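You operate a simulated robot arm through the tools that you are given. There is no shell and no other tool. Be economical: measure what you need, move in short steps, check, and stop when the job is done.

The job below is to be done with a simulated two-armed robot. You get a single attempt, and the scene is never put back.

Task
Pick up the red hook tag with one hand, pass it to the other hand and put it in the black square tray. Take the clean screen and leave it on top of the blue seal box. Fetch the white seat ring and set it on the top of the valve bench. Put one of the yellow post blocks from the top of the valve bench in the top deck of the parts cart. Put the 3 small strainer basket from the top of the valve bench on top of the grey check valve there and the 1 small strainer basket on the top of the cake bench. Do these in any order. Set down upright: clean screen, yellow post block, small strainer basket.

Only the result counts: the job must be done as asked and must still hold three seconds after the hand-in. Knocking over, shifting, dropping, spilling or breaking anything else fails it. A push-on lid holds only when it is set on centred and level and pressed home; a screw cap is set on level and turned clockwise until tight.

Robot
Two 6-joint arms with two-finger grippers on one trunk, on a base that drives. Base frame: it is fixed to the floor where the robot stands at the start and does not move with it; the origin is under the middle of the robot, x ahead of it, y to its left, z up. Lengths are in m, angles in degrees, forces in N, time in s.
The left shoulder is at the start at [0.03, 0.178, 1.063], the right one opposite. With the tool pointing down near the work surface each hand reaches from about 0.56 to 0.78 m from the robot's upright axis, wherever it stands, measured 20 degrees to its own side. Places, roughly: black square tray (20x20 cm) [0.62, 2.44, 0.5]; blue seal box [0.5, 1, 1.75]; check valve [-4.75, 1.75, 0.75]; clean screen (4x4x6 cm) [0.4, 0.9, 0.9]; red hook tag [0.5, 0, 1]; small strainer basket [-4.5, 1.5, 0.75]; top deck of the parts cart [-3.3, 3.1, 0.6]; top of the cake bench [-4.6, 3.6, 0.8]; top of the valve bench [-4.6, 1.8, 0.8]; white seat ring (4x4x2 cm) [-1.6, 2.8, 0.8]; yellow post block (4x4x5 cm) [-4.6, 1.9, 0.8]. Payload 2.54 kg a hand.
The TCP of each hand is the grasp point between the finger pads, 0.03 m short of the fingertips. In the tool frame z runs along the fingers and y along their closing line. Largest opening 0.116 m; the body of the gripper starts 0.095 m behind the TCP.
Orientation is that of the tool frame in the base frame, as a unit quaternion [x, y, z, w]. With the fingers straight down and closing along the base's y, the tool's x points along the base's -x, its y along +y and its z along -z.

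Tools
- The arms move only by the tool jog_arm. It takes "left_commands", "right_commands" or both (then of equal length, played together; a hand with none holds still); each is a list of rows, each an object of numbers (a shift or turn left out is 0, a gripper value left out holds the last): "x", "y", "z": the shift along the tool's x, y, z in m; "rx", "ry", "rz": the turn, a rotation vector about the tool's x, y, z in degrees; "jaw": the finger opening in m, from 0 to 0.116. In form: [{"x": .., "y": .., "z": .., "rx": .., "ry": .., "rz": .., "jaw": ..}, ...]. A call has 1 to 10 rows; each row is the pose to reach, as a shift and turn from the pose commanded when the call began, along the tool's axes at that moment. Each row takes 0.2 s and may step no farther than 0.05 m and 8.6 degrees from the row before; otherwise, or with a gripper value out of range, the whole call is refused. Where a pose cannot be reached the arm comes as near as it can. A force on the tool above 40 N (or 10 N above the force at the start of the call, whichever is more), or a blocked arm, ends the call early, and 0.2 s more pass. Each finger travels about 0.153 m/s and halts on what it meets, pressing with about 27 N; the grip force reading is that of the motor and also rises with nothing between the fingers. The clock runs only during rows and for 0.2 s after the last one: add rows that repeat a pose to give the fingers time. The reply holds the time, the measured pose of the TCP, the force on the tool along the base axes, the opening and the grip force, in the units named above and with some noise, with the torque about the TCP (base axes, N m) and any sound that the robot's microphone picked up.
- Cameras (640 x 400 px; columns grow to the right, rows downward): "scene" is now at [0.0376, 0.0493, 1.7976]; the picture's right is [0.60, -0.80, 0.00], its down [-0.53, -0.40, -0.74] and it looks along [0.59, 0.45, -0.67] (base axes); focal length 214 px, centre (320, 200). "left" rides on the left gripper at [0.069, 0.015, -0.122] in its tool frame; the picture's right is [-0.21, 0.98, 0.00], its down [-0.83, -0.18, -0.53] and it looks along [-0.52, -0.11, 0.85] (tool axes); focal length 251 px, centre (320, 200). "right" rides on the right gripper at [0.069, -0.015, -0.122] in its tool frame; the picture's right is [0.21, 0.98, 0.00], its down [-0.83, 0.18, -0.53] and it looks along [-0.52, 0.11, 0.85] (tool axes); focal length 251 px, centre (320, 200). There is no depth. A picture from a camera that has moved, and an enlarged one, comes with that camera's place and axes in the base frame and with its lens.
- camera(camera): a new picture of that camera. It takes no simulated time.
- lift_body(by): slides the trunk up (or, below 0, down) by that many m; the arms and the scene camera ride with it, the base frame stays. It gives what a move gives, with no picture.
- base_move(legs): drives the robot by 1 to 6 legs, each [ahead, left, turn to the left] in m, m and degrees, along the robot's own axes; the way and the turn of a leg run together, so that a leg with both is an arc; at most 1.5 m and 180 degrees a leg. The arms and the cameras ride along, it lands a little off, and it stops where it bumps. It gives what a move gives.
- pan_tilt(pan, tilt): turns the head with the scene camera to pan (to the left, within 143 degrees either way) and tilt (down, from -29 to 69), counted from straight ahead of the robot. It gives what a move gives.
- zoom(camera, box): a new picture of the part [left, top, right, bottom] of that camera's present view, enlarged. It takes no simulated time.
- close_job(): hands the job in; it is judged then, once.

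Work in short steps. Places have to be worked out from the pictures, the camera data and where the tool is seen: move nearer, look again, correct. Check each grasp and each placing, and mend what went wrong. You have 196 turns and 184 pictures in all, those below and enlarged ones among them. Open the grippers and draw the arms clear of the work before you hand the job in, unless the task says otherwise.

The tools are called after ">>>" as name(argument=value, ...) on one line, values as JSON. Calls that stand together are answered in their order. jog_arm: Moves the arms, as the interface text tells. Its arguments: {"type":"object","properties":{"left_commands":{"type":"array","items":{"type":"object","properties":{"x":{"type":"number"},"y":{"type":"number"},"z":{"type":"number"},"rx":{"type":"number"},"ry":{"type":"number"},"rz":{"type":"number"},"jaw":{"type":"number"}}}},"right_commands":{"type":"array","items":{"type":"object","properties":{"x":{"type":"number"},"y":{"type":"number"},"z":{"type":"number"},"rx":{"type":"number"},"ry":{"type":"number"},"rz":{"type":"number"},"jaw":{"type":"number"}}}}},"required":[]} The other tools are called the same way: lift_body (by) slides the trunk up or down; base_move (legs) drives the base; pan_tilt (pan, tilt) turns the head that bears the scene camera; camera (camera) takes a picture; zoom (camera, box) takes an enlarged picture of a part of a camera's view; close_job () hands the job in.

At the start:

```text
t: 0.0
left_eef_pos: [0.3451, 0.4111, 1.0009]
left_tool_rot: [0.0, 1.0, 0.0, 0.0]
left_ft_force: [0.1, 0.4, -0.3]
left_wrist_torque: [0.01, 0.0, -0.04]
left_grip_width: 0.116
left_grasp_force: 0.0
right_eef_pos: [0.4268, 0.0552, 1.0001]
right_tool_rot: [0.001, 1.0, 0.001, 0.0]
right_ft_force: [0.0, -0.9, -0.7]
right_wrist_torque: [0.03, 0.03, 0.01]
right_grip_width: 0.1158
right_grasp_force: 0.0
trunk travel left (down, up): [-0.275, 0.265]
robot x, y, heading: [0.0018, -0.0045, 0.2]
head pan, tilt: [37.1, 42.0]
```

scene: 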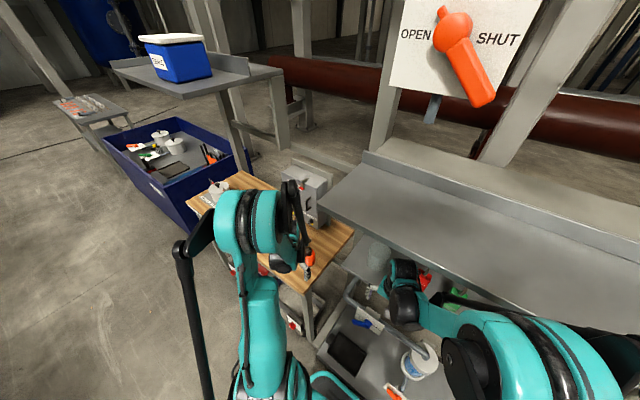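
right: 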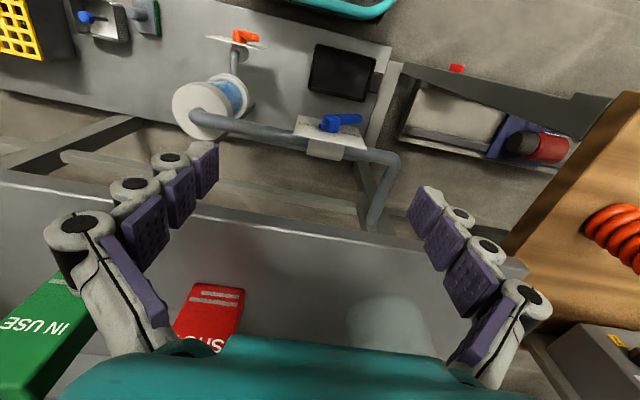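
left: 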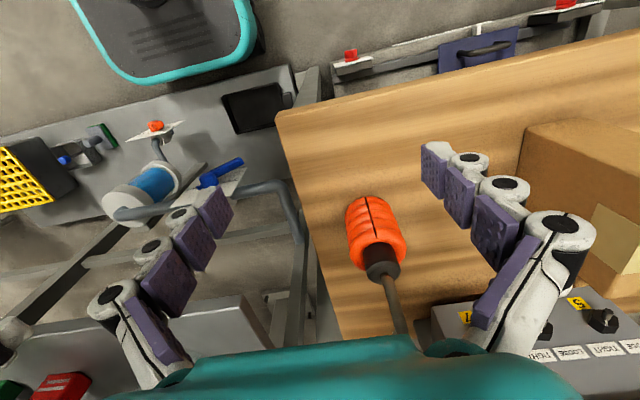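

The right camera shows a red tag and a green one below the right hand. I'll look straight ahead with the head to see the first work area.

>>> pan_tilt(pan=0, tilt=50)

>>> camera(camera="scene")

>>> pan_tilt(pan=65, tilt=35)

>>> camera(camera="scene")

```text
t: 1.0
left_eef_pos: [0.3447, 0.4103, 0.9996]
left_tool_rot: [0.0, 1.0, 0.0, 0.0]
left_ft_force: [0.9, -0.1, 0.2]
left_wrist_torque: [0.02, 0.02, 0.0]
left_grip_width: 0.1161
left_grasp_force: 0.1
right_eef_pos: [0.426, 0.0545, 1.0]
right_tool_rot: [0.0, 1.0, 0.0, 0.001]
right_ft_force: [-0.2, 0.0, 0.2]
right_wrist_torque: [0.03, 0.01, 0.02]
right_grip_width: 0.1159
right_grasp_force: 0.1
trunk travel left (down, up): [-0.275, 0.265]
robot x, y, heading: [-0.0014, 0.0045, -0.1]
head pan, tilt: [0.0, 50.0]
```

```text
180 pictures are left
camera scene: at [0.0479, -0.0011, 1.7864], right [0.0, -1.0, 0.0], down [-0.77, 0.0, -0.64], along [0.64, 0.0, -0.77], focal length 214 px, centre (320, 200)
```

scene: 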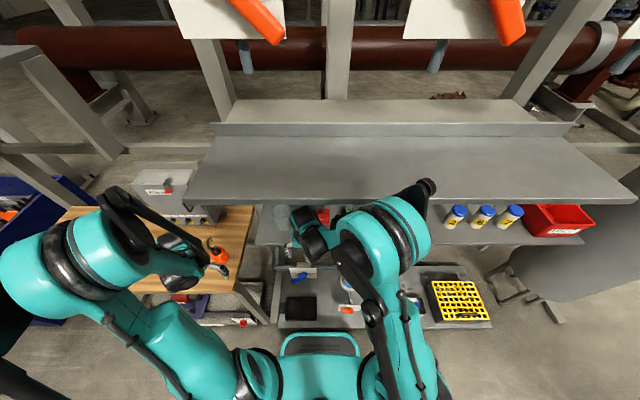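

```text
t: 2.4
left_eef_pos: [0.3441, 0.4108, 1.0001]
left_tool_rot: [0.0, 1.0, 0.0, 0.0]
left_ft_force: [0.8, 0.7, 0.2]
left_wrist_torque: [-0.01, 0.03, 0.0]
left_grip_width: 0.1163
left_grasp_force: 0.1
right_eef_pos: [0.4265, 0.0531, 0.9998]
right_tool_rot: [0.0, 1.0, 0.0, 0.0]
right_ft_force: [0.0, -0.4, -0.5]
right_wrist_torque: [0.01, -0.01, -0.06]
right_grip_width: 0.1161
right_grasp_force: 0.0
trunk travel left (down, up): [-0.275, 0.265]
robot x, y, heading: [0.0001, -0.0003, 0.3]
head pan, tilt: [65.0, 35.0]
```

```text
179 pictures are left
camera scene: at [0.0082, 0.0786, 1.8081], right [0.91, -0.42, 0.0], down [-0.24, -0.52, -0.82], along [0.35, 0.74, -0.57], focal length 214 px, centre (320, 200)
```

scene: 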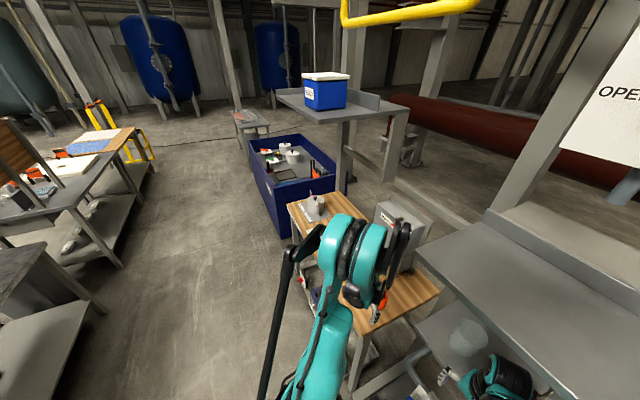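

The rack's middle shelf carries the red tag, partly under the upper shelf. I'll zoom for detail.

>>> zoom(camera="right", box=[0, 200, 640, 400])

>>> pan_tilt(pan=0, tilt=40)

>>> zoom(camera="scene", box=[160, 150, 640, 400])

```text
1.00 times, centred on (320, 300) of right (not enlarged: the box is as wide or as high as the picture)
camera zoom: at [0.3564, 0.0399, 1.1217], right [-0.21, 0.98, 0.0], down [0.83, 0.18, 0.53], along [0.52, 0.11, -0.85], focal length 251 px, centre (320, 100)
```

zoom: 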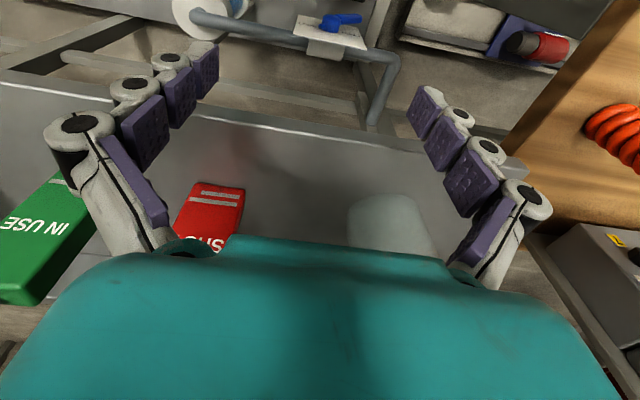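

```text
t: 3.8
left_eef_pos: [0.3429, 0.4114, 0.9995]
left_tool_rot: [0.0, 1.0, 0.0, 0.0]
left_ft_force: [-0.6, 0.0, 0.0]
left_wrist_torque: [-0.02, 0.01, 0.01]
left_grip_width: 0.116
left_grasp_force: 0.0
right_eef_pos: [0.4258, 0.0538, 0.9989]
right_tool_rot: [0.001, 1.0, 0.0, 0.0]
right_ft_force: [-0.3, -0.1, -0.9]
right_wrist_torque: [-0.02, -0.02, 0.0]
right_grip_width: 0.1161
right_grasp_force: 0.1
trunk travel left (down, up): [-0.275, 0.265]
robot x, y, heading: [-0.0011, 0.0021, 0.4]
head pan, tilt: [0.0, 40.0]
```

```text
1.33 times, centred on (400, 275) of scene
camera zoom: at [0.0559, -0.0011, 1.8005], right [0.0, -1.0, 0.0], down [-0.64, 0.0, -0.77], along [0.77, 0.0, -0.64], focal length 286 px, centre (213, 100)
```

zoom: 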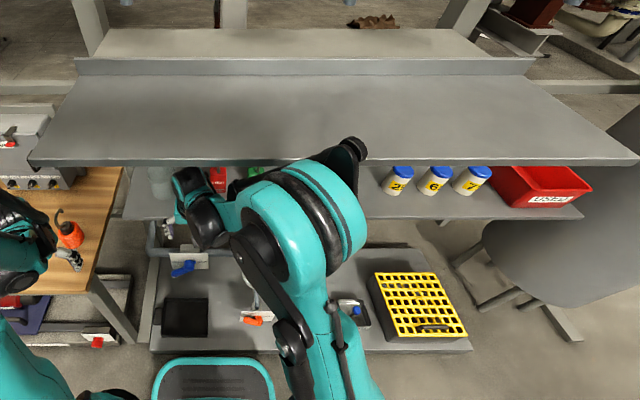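

I can't tell how the tags are held. I'll back off a little, lower the trunk and look from a flatter angle.

>>> base_move(legs=[[-0.35, 0, 0]])

>>> lift_body(by=-0.25)

>>> pan_tilt(pan=0, tilt=30)

>>> camera(camera="scene")

>>> camera(camera="right")

```text
t: 6.0
left_eef_pos: [-0.0041, 0.4116, 1.0005]
left_tool_rot: [0.0, 1.0, -0.001, 0.0]
left_ft_force: [-0.7, 0.2, 0.6]
left_wrist_torque: [0.02, -0.01, 0.01]
left_grip_width: 0.1161
left_grasp_force: 0.0
right_eef_pos: [0.0801, 0.0539, 0.9991]
right_tool_rot: [-0.001, 1.0, 0.0, 0.0]
right_ft_force: [-0.5, 0.2, -0.1]
right_wrist_torque: [-0.02, 0.01, 0.0]
right_grip_width: 0.1166
right_grasp_force: 0.1
trunk travel left (down, up): [-0.275, 0.265]
robot x, y, heading: [-0.3449, 0.0015, -0.0]
head pan, tilt: [0.0, 40.0]
```

```text
t: 8.6
left_eef_pos: [-0.0039, 0.4112, 0.7496]
left_tool_rot: [0.0, 1.0, 0.0, 0.0]
left_ft_force: [-0.8, -0.5, 0.6]
left_wrist_torque: [0.01, 0.0, -0.02]
left_grip_width: 0.116
left_grasp_force: 0.1
right_eef_pos: [0.0802, 0.0548, 0.7498]
right_tool_rot: [-0.001, 1.0, 0.001, 0.0]
right_ft_force: [0.1, -0.1, 0.6]
right_wrist_torque: [0.01, 0.04, -0.01]
right_grip_width: 0.1158
right_grasp_force: 0.2
trunk travel left (down, up): [-0.025, 0.515]
robot x, y, heading: [-0.3458, -0.0012, -0.2]
head pan, tilt: [0.0, 40.0]
```

```text
t: 9.3
left_eef_pos: [-0.0037, 0.4117, 0.7493]
left_tool_rot: [-0.001, 1.0, -0.001, 0.0]
left_ft_force: [1.2, 0.3, -0.5]
left_wrist_torque: [0.01, 0.06, -0.01]
left_grip_width: 0.1157
left_grasp_force: 0.0
right_eef_pos: [0.0797, 0.0559, 0.75]
right_tool_rot: [0.0, 1.0, -0.001, 0.0]
right_ft_force: [0.0, -0.2, -0.6]
right_wrist_torque: [0.02, -0.01, 0.01]
right_grip_width: 0.1161
right_grasp_force: 0.1
trunk travel left (down, up): [-0.025, 0.515]
robot x, y, heading: [-0.3443, 0.003, 0.3]
head pan, tilt: [0.0, 30.0]
```

```text
176 pictures are left
camera scene: at [-0.2846, -0.0014, 1.5658], right [0.0, -1.0, 0.0], down [-0.5, 0.0, -0.87], along [0.87, 0.0, -0.5], focal length 214 px, centre (320, 200)
```

scene: 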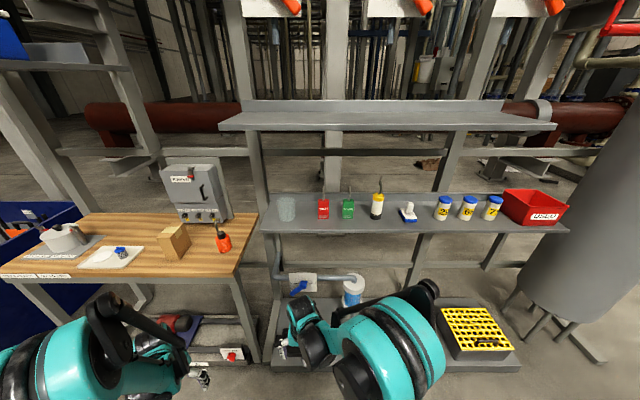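

```text
175 pictures are left
camera right: at [0.0105, 0.0403, 0.8717], right [-0.22, 0.98, 0.0], down [0.83, 0.18, 0.53], along [0.52, 0.12, -0.85], focal length 251 px, centre (320, 200)
```

right: 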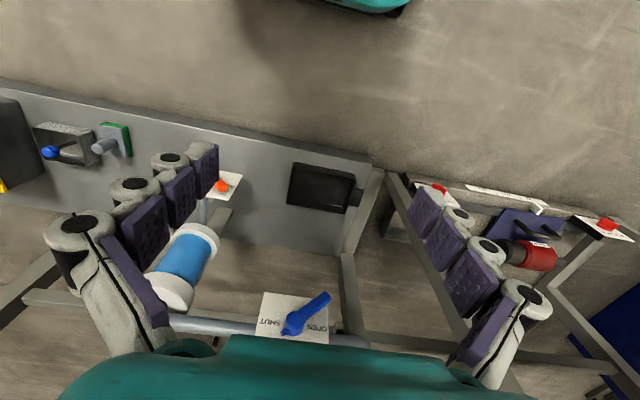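

Good frontal view. Zoom on the middle shelf and the wooden bench (clean screen probably there).

>>> zoom(camera="scene", box=[250, 90, 460, 240])

>>> zoom(camera="scene", box=[0, 150, 260, 320])

```text
2.67 times, centred on (355, 165) of scene
camera zoom: at [-0.2846, -0.0014, 1.5658], right [0.0, -1.0, 0.0], down [-0.5, 0.0, -0.87], along [0.87, 0.0, -0.5], focal length 572 px, centre (227, 293)
```

zoom: 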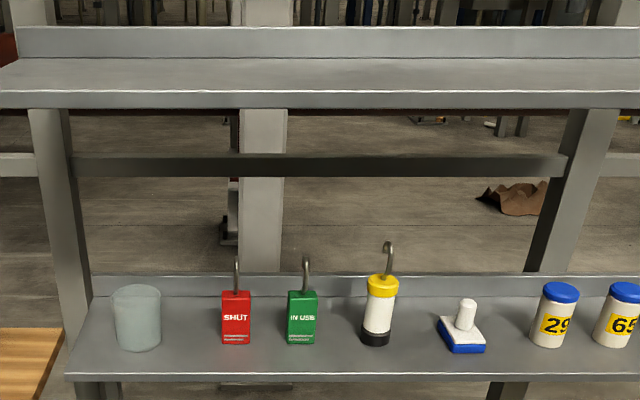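

```text
2.35 times, centred on (130, 235) of scene
camera zoom: at [-0.2846, -0.0014, 1.5658], right [0.0, -1.0, 0.0], down [-0.5, 0.0, -0.87], along [0.87, 0.0, -0.5], focal length 505 px, centre (767, 118)
```

zoom: 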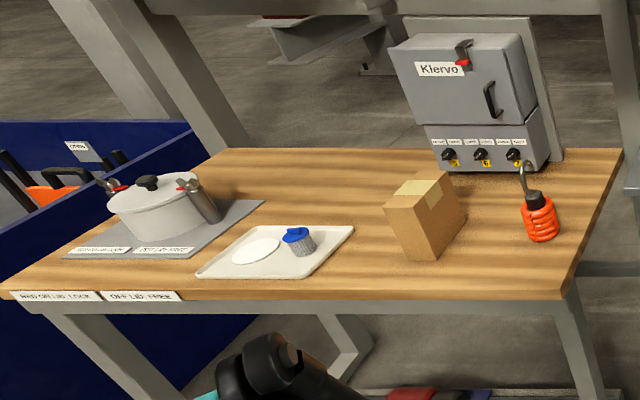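

The red tag is a standing block about 5 cm wide, 11 cm tall with a hook on top, near (0.60, -0.02), shelf top z≈0.944. I'll pitch the right tool 60° forward (30° below horizontal) and raise it for a low grasp.

>>> jog_arm(right_commands=[{"x": -0.006, "y": -0.009, "z": -0.03, "ry": -7.5}, {"x": -0.012, "y": -0.018, "z": -0.06, "ry": -15}, {"x": -0.018, "y": -0.027, "z": -0.09, "ry": -22.5}, {"x": -0.024, "y": -0.036, "z": -0.12, "ry": -30}, {"x": -0.03, "y": -0.045, "z": -0.15, "ry": -37.5}, {"x": -0.036, "y": -0.054, "z": -0.18, "ry": -45}, {"x": -0.042, "y": -0.063, "z": -0.21, "ry": -52.5}, {"x": -0.05, "y": -0.075, "z": -0.24, "ry": -60}, {"x": -0.05, "y": -0.075, "z": -0.24, "ry": -60}])

>>> camera(camera="right")

>>> camera(camera="scene")

```text
t: 11.3
left_eef_pos: [-0.0028, 0.4103, 0.7496]
left_tool_rot: [-0.001, 1.0, -0.001, 0.0]
left_ft_force: [-0.2, -0.9, -0.1]
left_wrist_torque: [0.01, -0.02, 0.0]
left_grip_width: 0.1158
left_grasp_force: 0.0
right_eef_pos: [0.1303, -0.0208, 0.9914]
right_tool_rot: [0.0, 0.865, 0.0, 0.501]
right_ft_force: [-0.3, 0.2, 0.5]
right_wrist_torque: [0.03, 0.02, -0.03]
right_grip_width: 0.1162
right_grasp_force: 0.0
trunk travel left (down, up): [-0.025, 0.515]
robot x, y, heading: [-0.345, -0.0004, 0.5]
head pan, tilt: [0.0, 30.0]
```

```text
172 pictures are left
camera right: at [-0.0106, -0.0348, 0.9923], right [-0.11, 0.98, -0.19], down [-0.05, 0.18, 0.98], along [0.99, 0.12, 0.03], focal length 251 px, centre (320, 200)
```

right: 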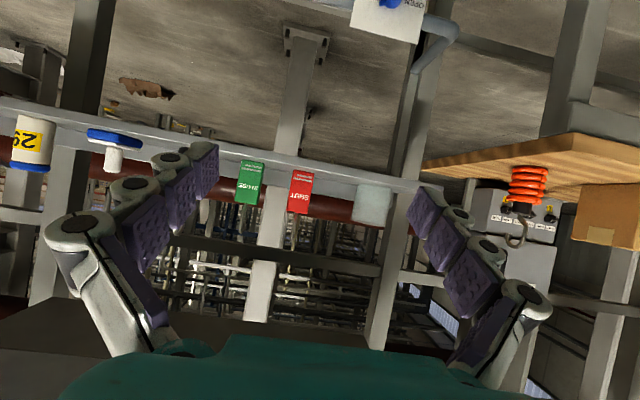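

```text
171 pictures are left
camera scene: at [-0.2845, -0.0014, 1.5659], right [0.0, -1.0, 0.0], down [-0.5, 0.0, -0.87], along [0.87, 0.0, -0.5], focal length 214 px, centre (320, 200)
```

scene: 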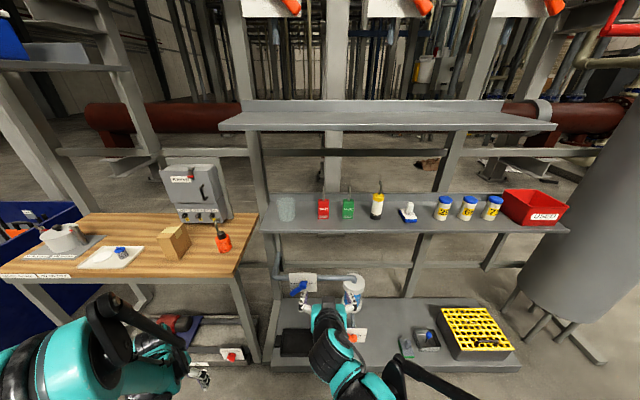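

Tag base centre ≈(0.60,-0.015), shelf z≈0.95. The left hand must be raised above the wooden bench before driving in.

>>> jog_arm(left_commands=[{"z": -0.045}, {"z": -0.09}, {"z": -0.135}, {"z": -0.18}, {"z": -0.225}, {"z": -0.27}, {"z": -0.315}, {"z": -0.36}, {"z": -0.36}], right_commands=[{"jaw": 0.1}, {"jaw": 0.1}, {"jaw": 0.1}, {"jaw": 0.1}, {"jaw": 0.1}, {"jaw": 0.1}, {"jaw": 0.1}, {"jaw": 0.1}, {"jaw": 0.1, "y": 0.005}])

>>> base_move(legs=[[0.34, 0, 0]])

>>> camera(camera="right")

```text
t: 13.3
left_eef_pos: [-0.003, 0.4085, 1.1103]
left_tool_rot: [-0.001, 1.0, 0.0, 0.001]
left_ft_force: [-0.2, 1.0, 0.0]
left_wrist_torque: [-0.02, 0.0, 0.03]
left_grip_width: 0.116
left_grasp_force: 0.2
right_eef_pos: [0.1305, -0.0141, 0.9908]
right_tool_rot: [-0.002, 0.866, 0.001, 0.5]
right_ft_force: [0.3, 0.2, 0.9]
right_wrist_torque: [-0.01, -0.02, -0.02]
right_grip_width: 0.1001
right_grasp_force: 0.0
trunk travel left (down, up): [-0.025, 0.515]
robot x, y, heading: [-0.3453, 0.0003, 0.2]
head pan, tilt: [0.0, 30.0]
```

```text
t: 15.5
left_eef_pos: [0.3387, 0.4105, 1.1087]
left_tool_rot: [0.0, 1.0, 0.0, -0.001]
left_ft_force: [-0.1, -0.8, -0.6]
left_wrist_torque: [-0.01, 0.01, 0.02]
left_grip_width: 0.1158
left_grasp_force: 0.1
right_eef_pos: [0.4695, -0.0156, 0.9891]
right_tool_rot: [0.0, 0.866, -0.001, 0.5]
right_ft_force: [1.1, 0.3, 0.4]
right_wrist_torque: [-0.02, 0.0, 0.06]
right_grip_width: 0.1
right_grasp_force: 0.1
trunk travel left (down, up): [-0.025, 0.515]
robot x, y, heading: [-0.0044, -0.0028, -0.2]
head pan, tilt: [0.0, 30.0]
```

```text
170 pictures are left
camera right: at [0.3298, -0.03, 0.9915], right [-0.11, 0.98, -0.19], down [-0.05, 0.18, 0.98], along [0.99, 0.11, 0.03], focal length 251 px, centre (320, 200)
```

right: 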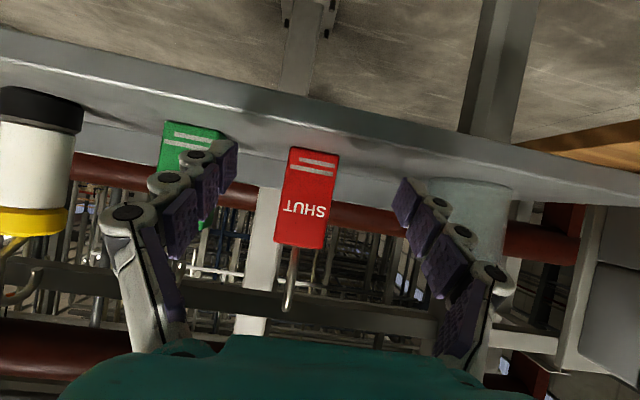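

Fingers straddle the tag well. Advance 0.12 m level and look again.

>>> jog_arm(right_commands=[{"x": -0.02, "z": 0.0346}, {"x": -0.04, "z": 0.0693}, {"x": -0.06, "z": 0.104}, {"x": -0.06, "z": 0.104}])

>>> camera(camera="right")

>>> pan_tilt(pan=0, tilt=50)

>>> zoom(camera="scene", box=[200, 60, 440, 210])

```text
t: 16.5
left_eef_pos: [0.3367, 0.409, 1.1102]
left_tool_rot: [0.0, 1.0, -0.001, 0.0]
left_ft_force: [-0.4, -0.3, 1.1]
left_wrist_torque: [-0.01, -0.04, 0.01]
left_grip_width: 0.1159
left_grasp_force: 0.1
right_eef_pos: [0.591, -0.0154, 0.9897]
right_tool_rot: [0.0, 0.866, 0.0, 0.5]
right_ft_force: [-0.1, -0.7, -0.9]
right_wrist_torque: [0.0, -0.01, -0.03]
right_grip_width: 0.1002
right_grasp_force: 0.1
trunk travel left (down, up): [-0.025, 0.515]
robot x, y, heading: [-0.0094, 0.0037, 0.4]
head pan, tilt: [0.0, 30.0]
```

```text
169 pictures are left
camera right: at [0.4498, -0.0292, 0.9922], right [-0.11, 0.98, -0.19], down [-0.05, 0.18, 0.98], along [0.99, 0.11, 0.03], focal length 251 px, centre (320, 200)
```

right: 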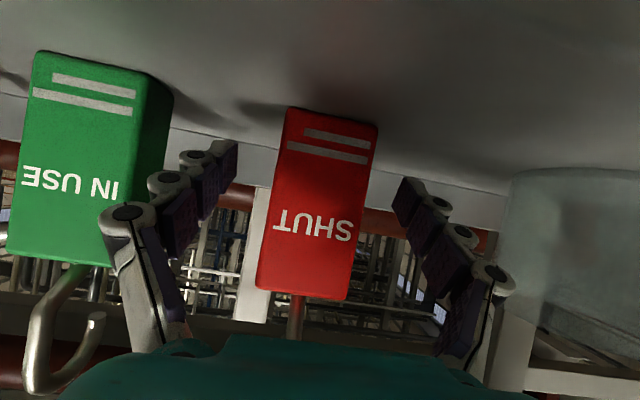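

```text
t: 17.4
left_eef_pos: [0.3372, 0.4093, 1.1095]
left_tool_rot: [0.0, 1.0, -0.001, -0.001]
left_ft_force: [-0.2, 0.2, 0.3]
left_wrist_torque: [0.04, -0.02, 0.02]
left_grip_width: 0.116
left_grasp_force: 0.0
right_eef_pos: [0.5908, -0.0145, 0.9908]
right_tool_rot: [0.0, 0.867, 0.0, 0.499]
right_ft_force: [-0.4, 0.1, -1.0]
right_wrist_torque: [-0.03, -0.05, 0.0]
right_grip_width: 0.1001
right_grasp_force: 0.1
trunk travel left (down, up): [-0.025, 0.515]
robot x, y, heading: [-0.0047, 0.0036, 0.2]
head pan, tilt: [0.0, 50.0]
```

```text
2.67 times, centred on (320, 135) of scene
camera zoom: at [0.0418, -0.0011, 1.5364], right [0.0, -1.0, 0.0], down [-0.77, 0.0, -0.64], along [0.64, 0.0, -0.77], focal length 572 px, centre (320, 373)
```

zoom: 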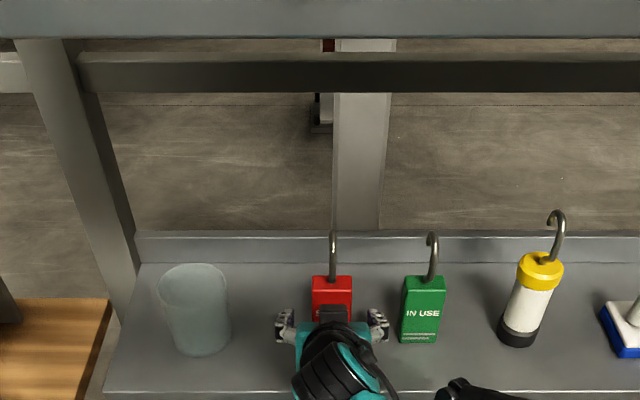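

Tag front at x≈0.60. Advance another 27 mm, drop 5 mm and close.

>>> jog_arm(right_commands=[{"x": -0.0135, "z": 0.0234}, {"x": -0.0092, "z": 0.0259}, {"x": -0.0092, "z": 0.0259, "jaw": 0.03}, {"x": -0.0092, "z": 0.0259, "jaw": 0.03}, {"x": -0.0092, "z": 0.0259, "jaw": 0.03}, {"x": -0.0092, "z": 0.0259, "jaw": 0.03}])

>>> camera(camera="right")

```text
t: 18.8
left_eef_pos: [0.3369, 0.4084, 1.11]
left_tool_rot: [0.0, 1.0, 0.0, 0.0]
left_ft_force: [-0.5, 0.2, -0.6]
left_wrist_torque: [-0.01, -0.01, 0.0]
left_grip_width: 0.1161
left_grasp_force: 0.0
right_eef_pos: [0.6176, -0.0143, 0.9864]
right_tool_rot: [0.0, 0.866, -0.001, 0.5]
right_ft_force: [2.6, -0.9, 4.7]
right_wrist_torque: [0.01, -0.08, 0.01]
right_grip_width: 0.05
right_grasp_force: 26.6
trunk travel left (down, up): [-0.025, 0.515]
robot x, y, heading: [-0.0016, -0.0025, -0.0]
head pan, tilt: [0.0, 50.0]
```

```text
167 pictures are left
camera right: at [0.4763, -0.0293, 0.9877], right [-0.11, 0.98, -0.19], down [-0.05, 0.18, 0.98], along [0.99, 0.12, 0.03], focal length 251 px, centre (320, 200)
```

right: 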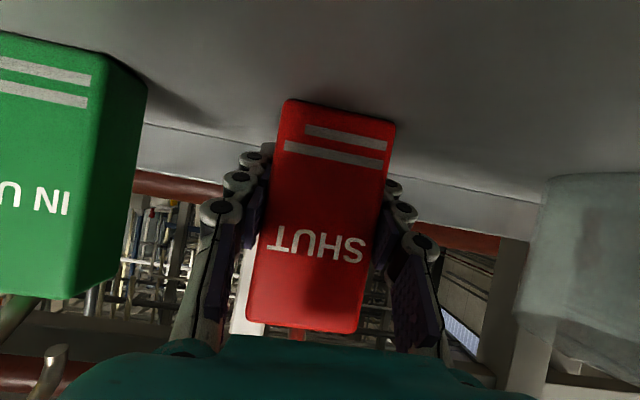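

Gripped (0.05 m). Lift 6 cm, check, then back the base away to do the handover in free space.

>>> jog_arm(right_commands=[{"x": -0.026, "z": -0.015}, {"x": -0.052, "z": -0.03}, {"x": -0.052, "z": -0.03}])

>>> base_move(legs=[[-0.35, 0, 0]])

>>> camera(camera="right")

```text
t: 19.6
left_eef_pos: [0.3388, 0.4089, 1.1095]
left_tool_rot: [0.0, 1.0, 0.0, 0.0]
left_ft_force: [-0.1, 0.3, 0.3]
left_wrist_torque: [-0.03, 0.03, 0.01]
left_grip_width: 0.1158
left_grasp_force: 0.2
right_eef_pos: [0.6155, -0.0165, 1.0475]
right_tool_rot: [0.0, 0.866, 0.0, 0.5]
right_ft_force: [1.4, 0.5, -0.9]
right_wrist_torque: [0.02, -0.01, 0.02]
right_grip_width: 0.0503
right_grasp_force: 27.1
trunk travel left (down, up): [-0.025, 0.515]
robot x, y, heading: [-0.0047, 0.0003, 0.0]
head pan, tilt: [0.0, 50.0]
```

```text
t: 21.8
left_eef_pos: [-0.0133, 0.4079, 1.111]
left_tool_rot: [0.003, 1.0, 0.0, 0.001]
left_ft_force: [0.7, -0.1, 0.3]
left_wrist_torque: [0.03, 0.0, -0.01]
left_grip_width: 0.1161
left_grasp_force: 0.1
right_eef_pos: [0.2628, -0.0189, 1.046]
right_tool_rot: [0.003, 0.866, -0.002, 0.5]
right_ft_force: [0.0, 0.7, -0.8]
right_wrist_torque: [0.01, -0.04, 0.04]
right_grip_width: 0.0502
right_grasp_force: 27.4
trunk travel left (down, up): [-0.025, 0.515]
robot x, y, heading: [-0.355, -0.0012, -0.2]
head pan, tilt: [0.0, 50.0]
```

```text
166 pictures are left
camera right: at [0.1223, -0.0321, 1.048], right [-0.1, 0.98, -0.19], down [-0.05, 0.18, 0.98], along [0.99, 0.11, 0.03], focal length 251 px, centre (320, 200)
```

right: 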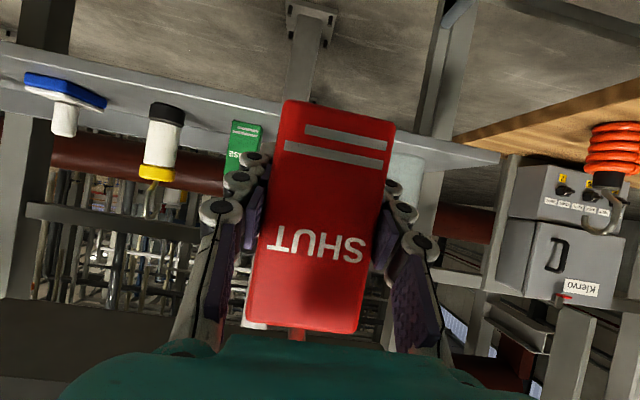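

Holding firm. I'll draw the right hand in to (0.10, 0.0, 0.986) and bring the left hand above the tag at z≈1.19.

>>> jog_arm(right_commands=[{"x": 0.027, "y": 0.004, "z": -0.022}, {"x": 0.053, "y": 0.008, "z": -0.044}, {"x": 0.08, "y": 0.012, "z": -0.066}, {"x": 0.106, "y": 0.016, "z": -0.088}, {"x": 0.132, "y": 0.02, "z": -0.109}, {"x": 0.132, "y": 0.02, "z": -0.109}], left_commands=[{"z": -0.04}, {"z": -0.08}, {"x": -0.015, "y": -0.045, "z": -0.08}, {"x": -0.03, "y": -0.09, "z": -0.08}, {"x": -0.045, "y": -0.135, "z": -0.08}, {"x": -0.06, "y": -0.18, "z": -0.08}])

>>> jog_arm(left_commands=[{"x": -0.01, "y": -0.045}, {"x": -0.02, "y": -0.09}, {"x": -0.03, "y": -0.135}, {"x": -0.045, "y": -0.18}, {"x": -0.056, "y": -0.215}, {"x": -0.056, "y": -0.228}, {"x": -0.056, "y": -0.228}])

>>> camera(camera="left")

>>> camera(camera="scene")

```text
t: 23.2
left_eef_pos: [0.0472, 0.2296, 1.1905]
left_tool_rot: [0.002, 1.0, 0.0, 0.0]
left_ft_force: [-0.2, -1.2, 0.8]
left_wrist_torque: [-0.03, -0.01, 0.0]
left_grip_width: 0.1158
left_grasp_force: 0.0
right_eef_pos: [0.1026, 0.0012, 0.9842]
right_tool_rot: [0.003, 0.866, -0.002, 0.5]
right_ft_force: [0.1, 0.5, -0.9]
right_wrist_torque: [0.0, 0.02, 0.01]
right_grip_width: 0.0501
right_grasp_force: 27.0
trunk travel left (down, up): [-0.025, 0.515]
robot x, y, heading: [-0.361, 0.0027, -0.1]
head pan, tilt: [0.0, 50.0]
```

```text
t: 24.8
left_eef_pos: [0.1008, -0.0023, 1.1907]
left_tool_rot: [0.003, 1.0, 0.0, 0.0]
left_ft_force: [-0.5, 0.7, 0.2]
left_wrist_torque: [-0.03, -0.01, -0.01]
left_grip_width: 0.1157
left_grasp_force: 0.1
right_eef_pos: [0.1026, 0.0028, 0.9864]
right_tool_rot: [0.003, 0.866, -0.002, 0.5]
right_ft_force: [0.9, -0.2, -0.4]
right_wrist_torque: [-0.04, -0.03, -0.03]
right_grip_width: 0.05
right_grasp_force: 27.1
trunk travel left (down, up): [-0.025, 0.515]
robot x, y, heading: [-0.3546, -0.0008, -0.3]
head pan, tilt: [0.0, 50.0]
```

```text
165 pictures are left
camera left: at [0.0324, 0.0128, 1.3118], right [0.22, 0.98, 0.0], down [0.82, -0.19, 0.53], along [0.52, -0.12, -0.85], focal length 251 px, centre (320, 200)
```

left: 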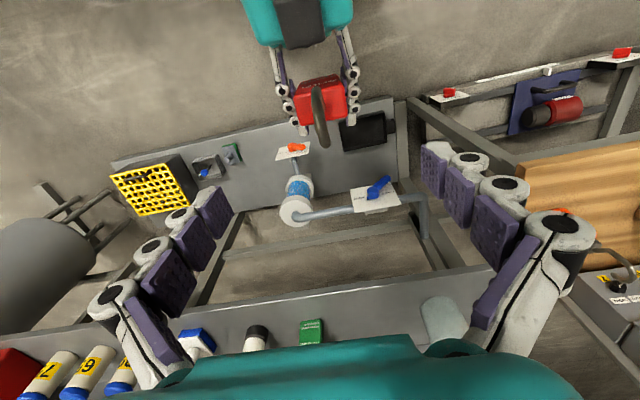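

```text
164 pictures are left
camera scene: at [-0.3102, -0.0007, 1.5364], right [0.0, -1.0, 0.0], down [-0.77, 0.0, -0.64], along [0.64, 0.0, -0.77], focal length 214 px, centre (320, 200)
```

scene: 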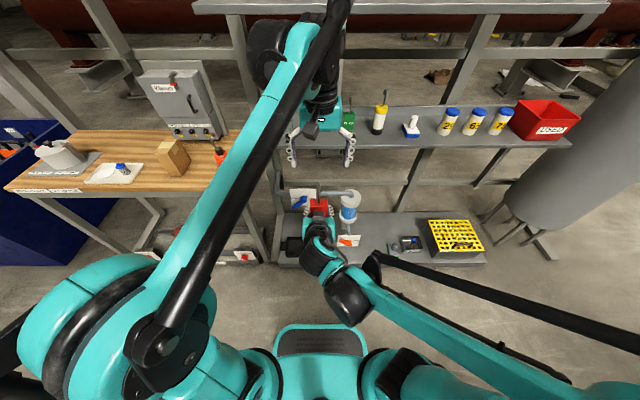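

The tag centre sits at about x 0.08, y 0.003 with body top ≈1.05. I'll lower the left hand onto its upper end, staying open, and look.

>>> jog_arm(left_commands=[{"x": 0.018, "y": 0.005}, {"x": 0.018, "y": 0.005, "z": 0.045}, {"x": 0.018, "y": 0.005, "z": 0.09}, {"x": 0.018, "y": 0.005, "z": 0.12}, {"x": 0.018, "y": 0.005, "z": 0.137}, {"x": 0.018, "y": 0.005, "z": 0.137}])

>>> camera(camera="left")

>>> camera(camera="right")

```text
t: 26.2
left_eef_pos: [0.0848, 0.0043, 1.051]
left_tool_rot: [0.003, 1.0, 0.0, 0.0]
left_ft_force: [-0.2, -0.3, -0.3]
left_wrist_torque: [0.03, -0.03, 0.0]
left_grip_width: 0.1158
left_grasp_force: 0.1
right_eef_pos: [0.1028, 0.0018, 0.986]
right_tool_rot: [0.003, 0.866, -0.002, 0.5]
right_ft_force: [-0.1, 0.5, -0.3]
right_wrist_torque: [0.04, -0.01, -0.04]
right_grip_width: 0.0502
right_grasp_force: 27.2
trunk travel left (down, up): [-0.025, 0.515]
robot x, y, heading: [-0.3576, 0.0028, -0.2]
head pan, tilt: [0.0, 50.0]
```

```text
163 pictures are left
camera left: at [0.0152, 0.0194, 1.1738], right [0.22, 0.98, 0.0], down [0.82, -0.19, 0.53], along [0.52, -0.12, -0.85], focal length 251 px, centre (320, 200)
```

left: 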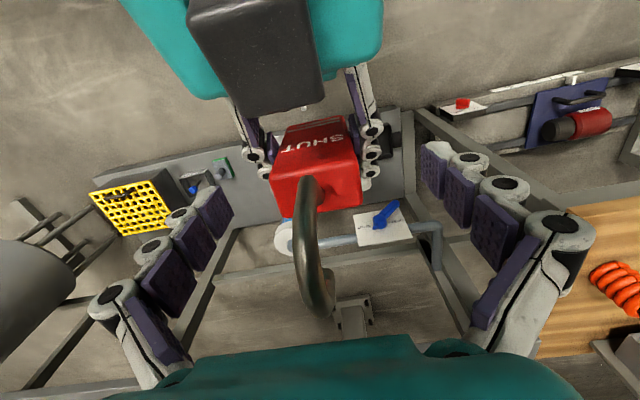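

```text
162 pictures are left
camera right: at [-0.0383, -0.0116, 0.9867], right [-0.1, 0.98, -0.19], down [-0.05, 0.18, 0.98], along [0.99, 0.11, 0.03], focal length 251 px, centre (320, 200)
```

right: 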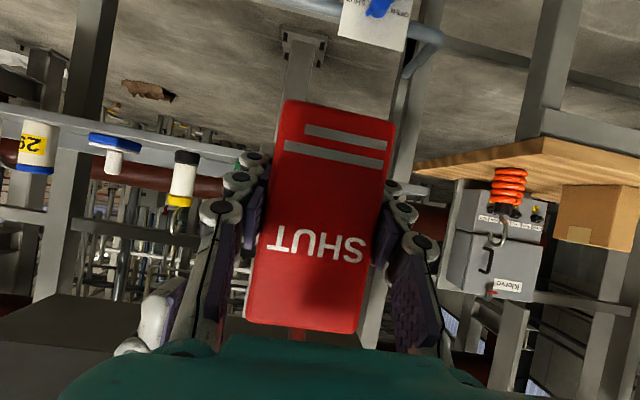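

Aligned over the tag's top (centre x≈0.085). Close the left hand; expect ~0.05 m if it lands on the tag.

>>> jog_arm(left_commands=[{"y": -0.002, "jaw": 0.09}, {"y": -0.002, "jaw": 0.06}, {"y": -0.002, "jaw": 0.03}, {"y": -0.002, "jaw": 0.03}, {"y": -0.002, "jaw": 0.03}])

>>> camera(camera="left")

```text
t: 27.4
left_eef_pos: [0.0851, 0.0032, 1.0523]
left_tool_rot: [0.002, 1.0, 0.001, 0.0]
left_ft_force: [-0.5, -5.5, 6.4]
left_wrist_torque: [-0.24, -0.07, -0.04]
left_grip_width: 0.051
left_grasp_force: 27.1
right_eef_pos: [0.1027, 0.0021, 0.9846]
right_tool_rot: [0.003, 0.866, -0.002, 0.5]
right_ft_force: [0.3, 4.2, -6.8]
right_wrist_torque: [-0.04, -0.05, -0.09]
right_grip_width: 0.05
right_grasp_force: 26.8
trunk travel left (down, up): [-0.025, 0.515]
robot x, y, heading: [-0.3601, 0.0026, -0.4]
head pan, tilt: [0.0, 50.0]
```

```text
161 pictures are left
camera left: at [0.0155, 0.0174, 1.1743], right [0.22, 0.98, 0.0], down [0.82, -0.19, 0.53], along [0.52, -0.12, -0.85], focal length 251 px, centre (320, 200)
```

left: 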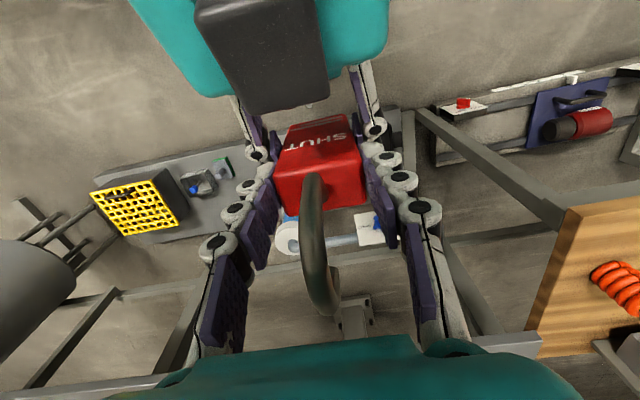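

Left holds the tag (0.051). Open the right hand and back it away along its own axis.

>>> jog_arm(right_commands=[{"jaw": 0.08}, {"jaw": 0.1}, {"jaw": 0.1}, {"z": -0.04, "jaw": 0.1}, {"z": -0.08, "jaw": 0.1}, {"z": -0.12, "x": 0.02, "jaw": 0.1}, {"z": -0.12, "x": 0.06, "y": -0.04, "jaw": 0.1}, {"z": -0.12, "x": 0.1, "y": -0.08, "jaw": 0.1}])

>>> camera(camera="left")

```text
refused: row 7 steps farther than a row can; nothing moved
```

```text
160 pictures are left
camera left: at [0.0155, 0.0174, 1.1743], right [0.22, 0.98, 0.0], down [0.82, -0.19, 0.53], along [0.52, -0.12, -0.85], focal length 251 px, centre (320, 200)
```

left: 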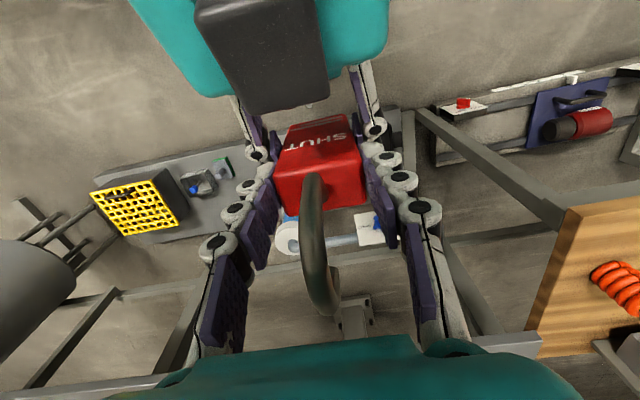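

Redo with smaller steps, retreating horizontally then down and right.

>>> jog_arm(right_commands=[{"jaw": 0.08}, {"jaw": 0.1}, {"jaw": 0.1}, {"x": 0.02, "z": -0.035}, {"x": 0.04, "z": -0.07}, {"x": 0.06, "z": -0.104}, {"x": 0.08, "z": -0.1, "y": -0.03}, {"x": 0.1, "z": -0.09, "y": -0.07}, {"x": 0.12, "z": -0.08, "y": -0.11}, {"x": 0.12, "z": -0.08, "y": -0.15}])

>>> camera(camera="left")

```text
t: 29.8
left_eef_pos: [0.0839, 0.0028, 1.052]
left_tool_rot: [0.002, 1.0, 0.0, 0.001]
left_ft_force: [0.8, 0.4, 0.2]
left_wrist_torque: [0.03, -0.02, 0.0]
left_grip_width: 0.0509
left_grasp_force: 27.1
right_eef_pos: [0.0032, -0.1341, 0.9523]
right_tool_rot: [0.002, 0.866, 0.0, 0.5]
right_ft_force: [-0.4, 0.1, -0.7]
right_wrist_torque: [0.04, 0.01, -0.01]
right_grip_width: 0.0998
right_grasp_force: 0.1
right hand out of reach, approached as far as the arm can: row 10
trunk travel left (down, up): [-0.025, 0.515]
robot x, y, heading: [-0.3574, 0.0024, -0.3]
head pan, tilt: [0.0, 50.0]
stopped in row 10 (right hand): the arm was blocked; the commanded pose is now the measured one
```

```text
159 pictures are left
camera left: at [0.0153, 0.0172, 1.1743], right [0.22, 0.98, 0.0], down [0.82, -0.19, 0.53], along [0.52, -0.12, -0.85], focal length 251 px, centre (320, 200)
```

left: 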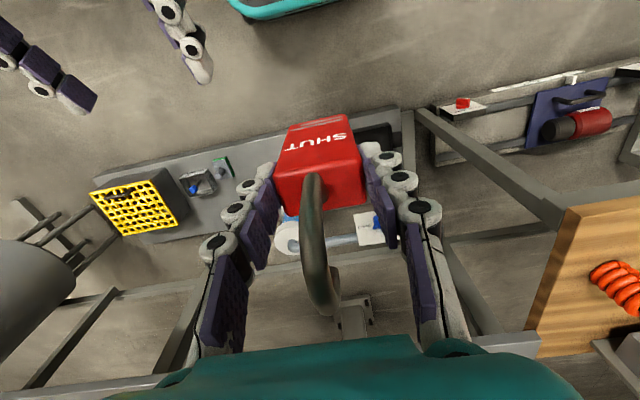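

The tag is handed over. Look left to plan the drive to the blue bin.

>>> pan_tilt(pan=85, tilt=32)

>>> camera(camera="scene")

>>> pan_tilt(pan=140, tilt=25)

>>> camera(camera="scene")

```text
t: 31.4
left_eef_pos: [0.084, 0.0025, 1.0525]
left_tool_rot: [0.002, 1.0, 0.0, 0.0]
left_ft_force: [0.1, 0.2, 0.5]
left_wrist_torque: [0.01, 0.0, -0.01]
left_grip_width: 0.0511
left_grasp_force: 26.6
right_eef_pos: [0.0039, -0.1353, 0.9505]
right_tool_rot: [0.001, 0.866, 0.0, 0.5]
right_ft_force: [-0.4, 0.5, -0.3]
right_wrist_torque: [0.0, -0.02, -0.04]
right_grip_width: 0.1001
right_grasp_force: 0.1
trunk travel left (down, up): [-0.025, 0.515]
robot x, y, heading: [-0.356, 0.0, -0.1]
head pan, tilt: [85.0, 32.0]
```

```text
158 pictures are left
camera scene: at [-0.3791, 0.0888, 1.5627], right [1.0, -0.09, 0.0], down [-0.05, -0.53, -0.85], along [0.08, 0.84, -0.53], focal length 214 px, centre (320, 200)
```

scene: 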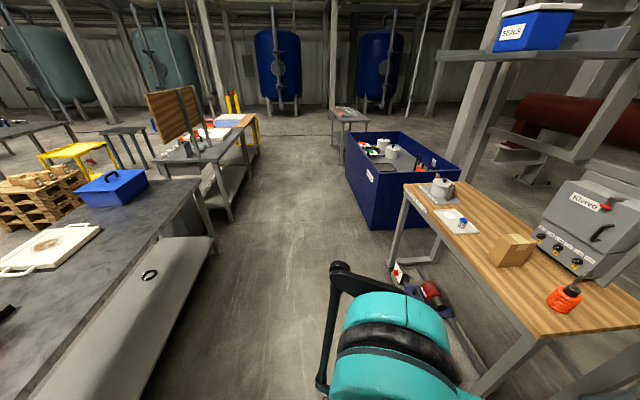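

```text
t: 32.7
left_eef_pos: [0.0848, 0.0033, 1.0523]
left_tool_rot: [0.002, 1.0, 0.0, 0.0]
left_ft_force: [0.8, -0.2, 0.0]
left_wrist_torque: [-0.01, -0.04, 0.0]
left_grip_width: 0.0508
left_grasp_force: 27.6
right_eef_pos: [0.0036, -0.1337, 0.9516]
right_tool_rot: [0.002, 0.866, -0.001, 0.5]
right_ft_force: [-0.6, -0.6, 0.5]
right_wrist_torque: [0.01, 0.01, -0.03]
right_grip_width: 0.1001
right_grasp_force: 0.2
trunk travel left (down, up): [-0.025, 0.515]
robot x, y, heading: [-0.3607, -0.0015, -0.1]
head pan, tilt: [140.0, 25.0]
```

```text
157 pictures are left
camera scene: at [-0.4576, 0.0592, 1.5739], right [0.65, 0.76, 0.0], down [0.32, -0.27, -0.91], along [-0.69, 0.59, -0.42], focal length 214 px, centre (320, 200)
```

scene: 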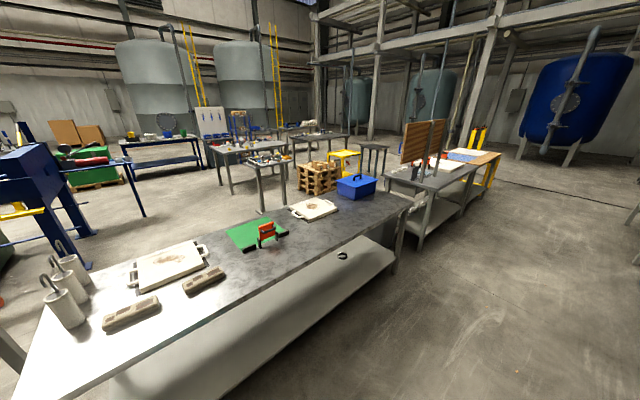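

Lane is free (bench edges x<-1.1 and x>0.32). Slide left 1.5 m and look at the bin.

>>> base_move(legs=[[0, 1.5, 0]])

>>> pan_tilt(pan=40, tilt=40)

>>> camera(camera="scene")

```text
t: 40.1
left_eef_pos: [0.0743, 1.5146, 1.052]
left_tool_rot: [-0.008, 1.0, 0.0, 0.0]
left_ft_force: [0.1, 0.5, -0.2]
left_wrist_torque: [-0.01, -0.05, 0.01]
left_grip_width: 0.0511
left_grasp_force: 27.2
right_eef_pos: [-0.0038, 1.3748, 0.9502]
right_tool_rot: [-0.008, 0.866, 0.005, 0.501]
right_ft_force: [0.1, 0.8, -0.8]
right_wrist_torque: [0.0, 0.02, 0.0]
right_grip_width: 0.1001
right_grasp_force: 0.1
trunk travel left (down, up): [-0.025, 0.515]
robot x, y, heading: [-0.3655, 1.5004, 1.1]
head pan, tilt: [140.0, 25.0]
```

```text
t: 41.9
left_eef_pos: [0.0745, 1.5146, 1.0521]
left_tool_rot: [-0.008, 1.0, 0.0, 0.001]
left_ft_force: [0.3, 0.5, -0.7]
left_wrist_torque: [-0.02, 0.0, 0.01]
left_grip_width: 0.0512
left_grasp_force: 26.3
right_eef_pos: [-0.0037, 1.3746, 0.9505]
right_tool_rot: [-0.007, 0.865, 0.004, 0.501]
right_ft_force: [-0.5, 0.1, 0.5]
right_wrist_torque: [0.02, 0.01, 0.0]
right_grip_width: 0.1001
right_grasp_force: 0.0
trunk travel left (down, up): [-0.025, 0.515]
robot x, y, heading: [-0.3721, 1.5028, 1.0]
head pan, tilt: [40.0, 40.0]
```

```text
156 pictures are left
camera scene: at [-0.3325, 1.5565, 1.5506], right [0.66, -0.75, 0.0], down [-0.49, -0.42, -0.77], along [0.58, 0.5, -0.64], focal length 214 px, centre (320, 200)
```

scene: 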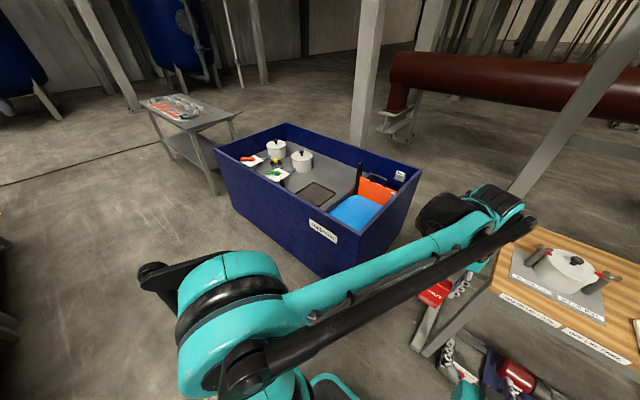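

Tray centre ≈(0.635, 2.435), z≈0.5; bin near wall x≈0.40, rim ≈0.66. Move to robot (0, 2.2).

>>> base_move(legs=[[0, 0.7, -1], [0.36, 0, 0]])

>>> pan_tilt(pan=20, tilt=60)

>>> camera(camera="scene")

>>> camera(camera="left")

```text
t: 47.5
left_eef_pos: [0.4311, 2.1828, 1.0516]
left_tool_rot: [0.004, 1.0, -0.001, 0.0]
left_ft_force: [0.3, 0.3, -0.6]
left_wrist_torque: [-0.01, 0.03, -0.01]
left_grip_width: 0.0509
left_grasp_force: 27.2
right_eef_pos: [0.3509, 2.0459, 0.9517]
right_tool_rot: [0.003, 0.866, -0.002, 0.501]
right_ft_force: [0.1, -1.2, 0.0]
right_wrist_torque: [0.0, 0.01, 0.05]
right_grip_width: 0.1
right_grasp_force: 0.1
trunk travel left (down, up): [-0.025, 0.515]
robot x, y, heading: [-0.012, 2.1795, -0.1]
head pan, tilt: [40.0, 40.0]
```

```text
t: 48.4
left_eef_pos: [0.4311, 2.1825, 1.0522]
left_tool_rot: [0.004, 1.0, 0.001, 0.0]
left_ft_force: [0.4, 0.6, 0.4]
left_wrist_torque: [-0.03, 0.01, -0.03]
left_grip_width: 0.0508
left_grasp_force: 27.4
right_eef_pos: [0.3491, 2.047, 0.951]
right_tool_rot: [0.003, 0.865, -0.001, 0.501]
right_ft_force: [0.3, 0.3, -0.1]
right_wrist_torque: [-0.02, -0.01, 0.0]
right_grip_width: 0.1001
right_grasp_force: 0.0
trunk travel left (down, up): [-0.025, 0.515]
robot x, y, heading: [-0.0156, 2.1834, -0.3]
head pan, tilt: [20.0, 60.0]
```

```text
155 pictures are left
camera scene: at [0.0221, 2.2036, 1.5239], right [0.34, -0.94, 0.0], down [-0.82, -0.29, -0.5], along [0.47, 0.17, -0.87], focal length 214 px, centre (320, 200)
```

scene: 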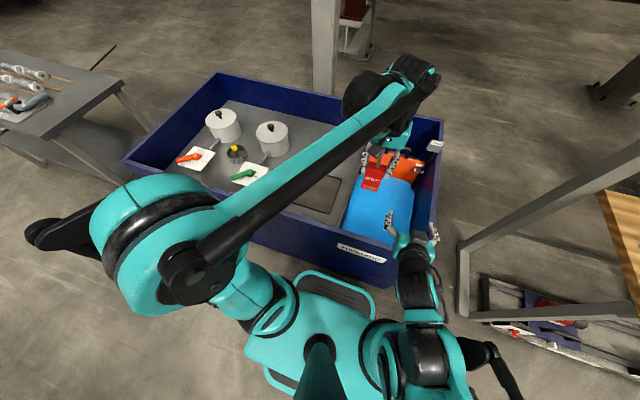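

```text
154 pictures are left
camera left: at [0.3621, 2.1983, 1.1742], right [0.22, 0.98, 0.0], down [0.82, -0.19, 0.53], along [0.52, -0.12, -0.85], focal length 251 px, centre (320, 200)
```

left: 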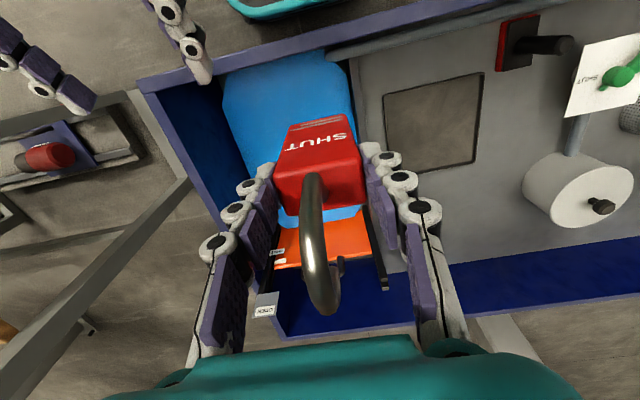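

Tray centre refined to ≈(0.61, 2.445). Move the tag above it.

>>> jog_arm(left_commands=[{"x": -0.026, "y": 0.0375}, {"x": -0.052, "y": 0.075}, {"x": -0.077, "y": 0.1125}, {"x": -0.103, "y": 0.15}, {"x": -0.128, "y": 0.1875}, {"x": -0.154, "y": 0.225}, {"x": -0.179, "y": 0.262}, {"x": -0.179, "y": 0.262, "z": 0.05}, {"x": -0.179, "y": 0.262, "z": 0.1}, {"x": -0.179, "y": 0.262, "z": 0.15}])

>>> camera(camera="left")

>>> camera(camera="scene")

```text
t: 50.6
left_eef_pos: [0.6123, 2.4428, 0.8988]
left_tool_rot: [0.004, 1.0, 0.0, 0.0]
left_ft_force: [-0.7, 0.5, -0.1]
left_wrist_torque: [-0.02, 0.01, 0.03]
left_grip_width: 0.051
left_grasp_force: 26.7
right_eef_pos: [0.3502, 2.047, 0.9513]
right_tool_rot: [0.003, 0.866, -0.002, 0.501]
right_ft_force: [-0.4, -0.3, -0.1]
right_wrist_torque: [0.01, 0.02, 0.01]
right_grip_width: 0.1
right_grasp_force: 0.1
trunk travel left (down, up): [-0.025, 0.515]
robot x, y, heading: [-0.011, 2.183, -0.4]
head pan, tilt: [20.0, 60.0]
```

```text
153 pictures are left
camera left: at [0.5444, 2.4582, 1.0212], right [0.22, 0.98, 0.0], down [0.82, -0.19, 0.53], along [0.52, -0.12, -0.85], focal length 251 px, centre (320, 200)
```

left: 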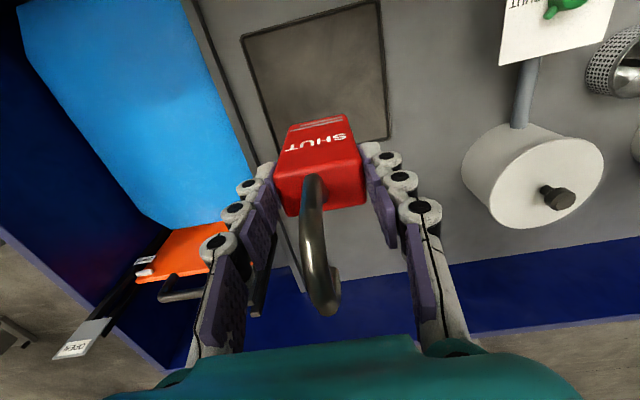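

```text
152 pictures are left
camera scene: at [0.0228, 2.2039, 1.5238], right [0.34, -0.94, 0.0], down [-0.82, -0.29, -0.5], along [0.47, 0.17, -0.87], focal length 214 px, centre (320, 200)
```

scene: 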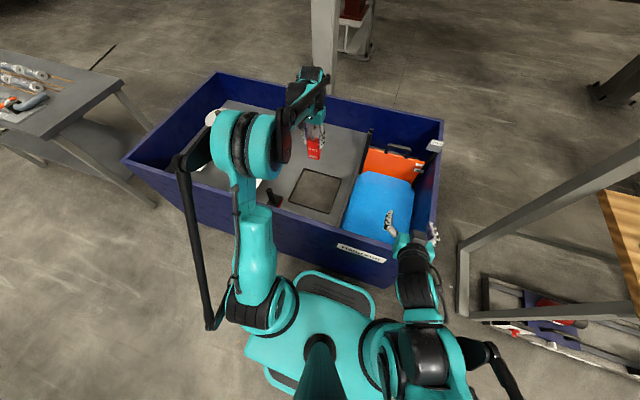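

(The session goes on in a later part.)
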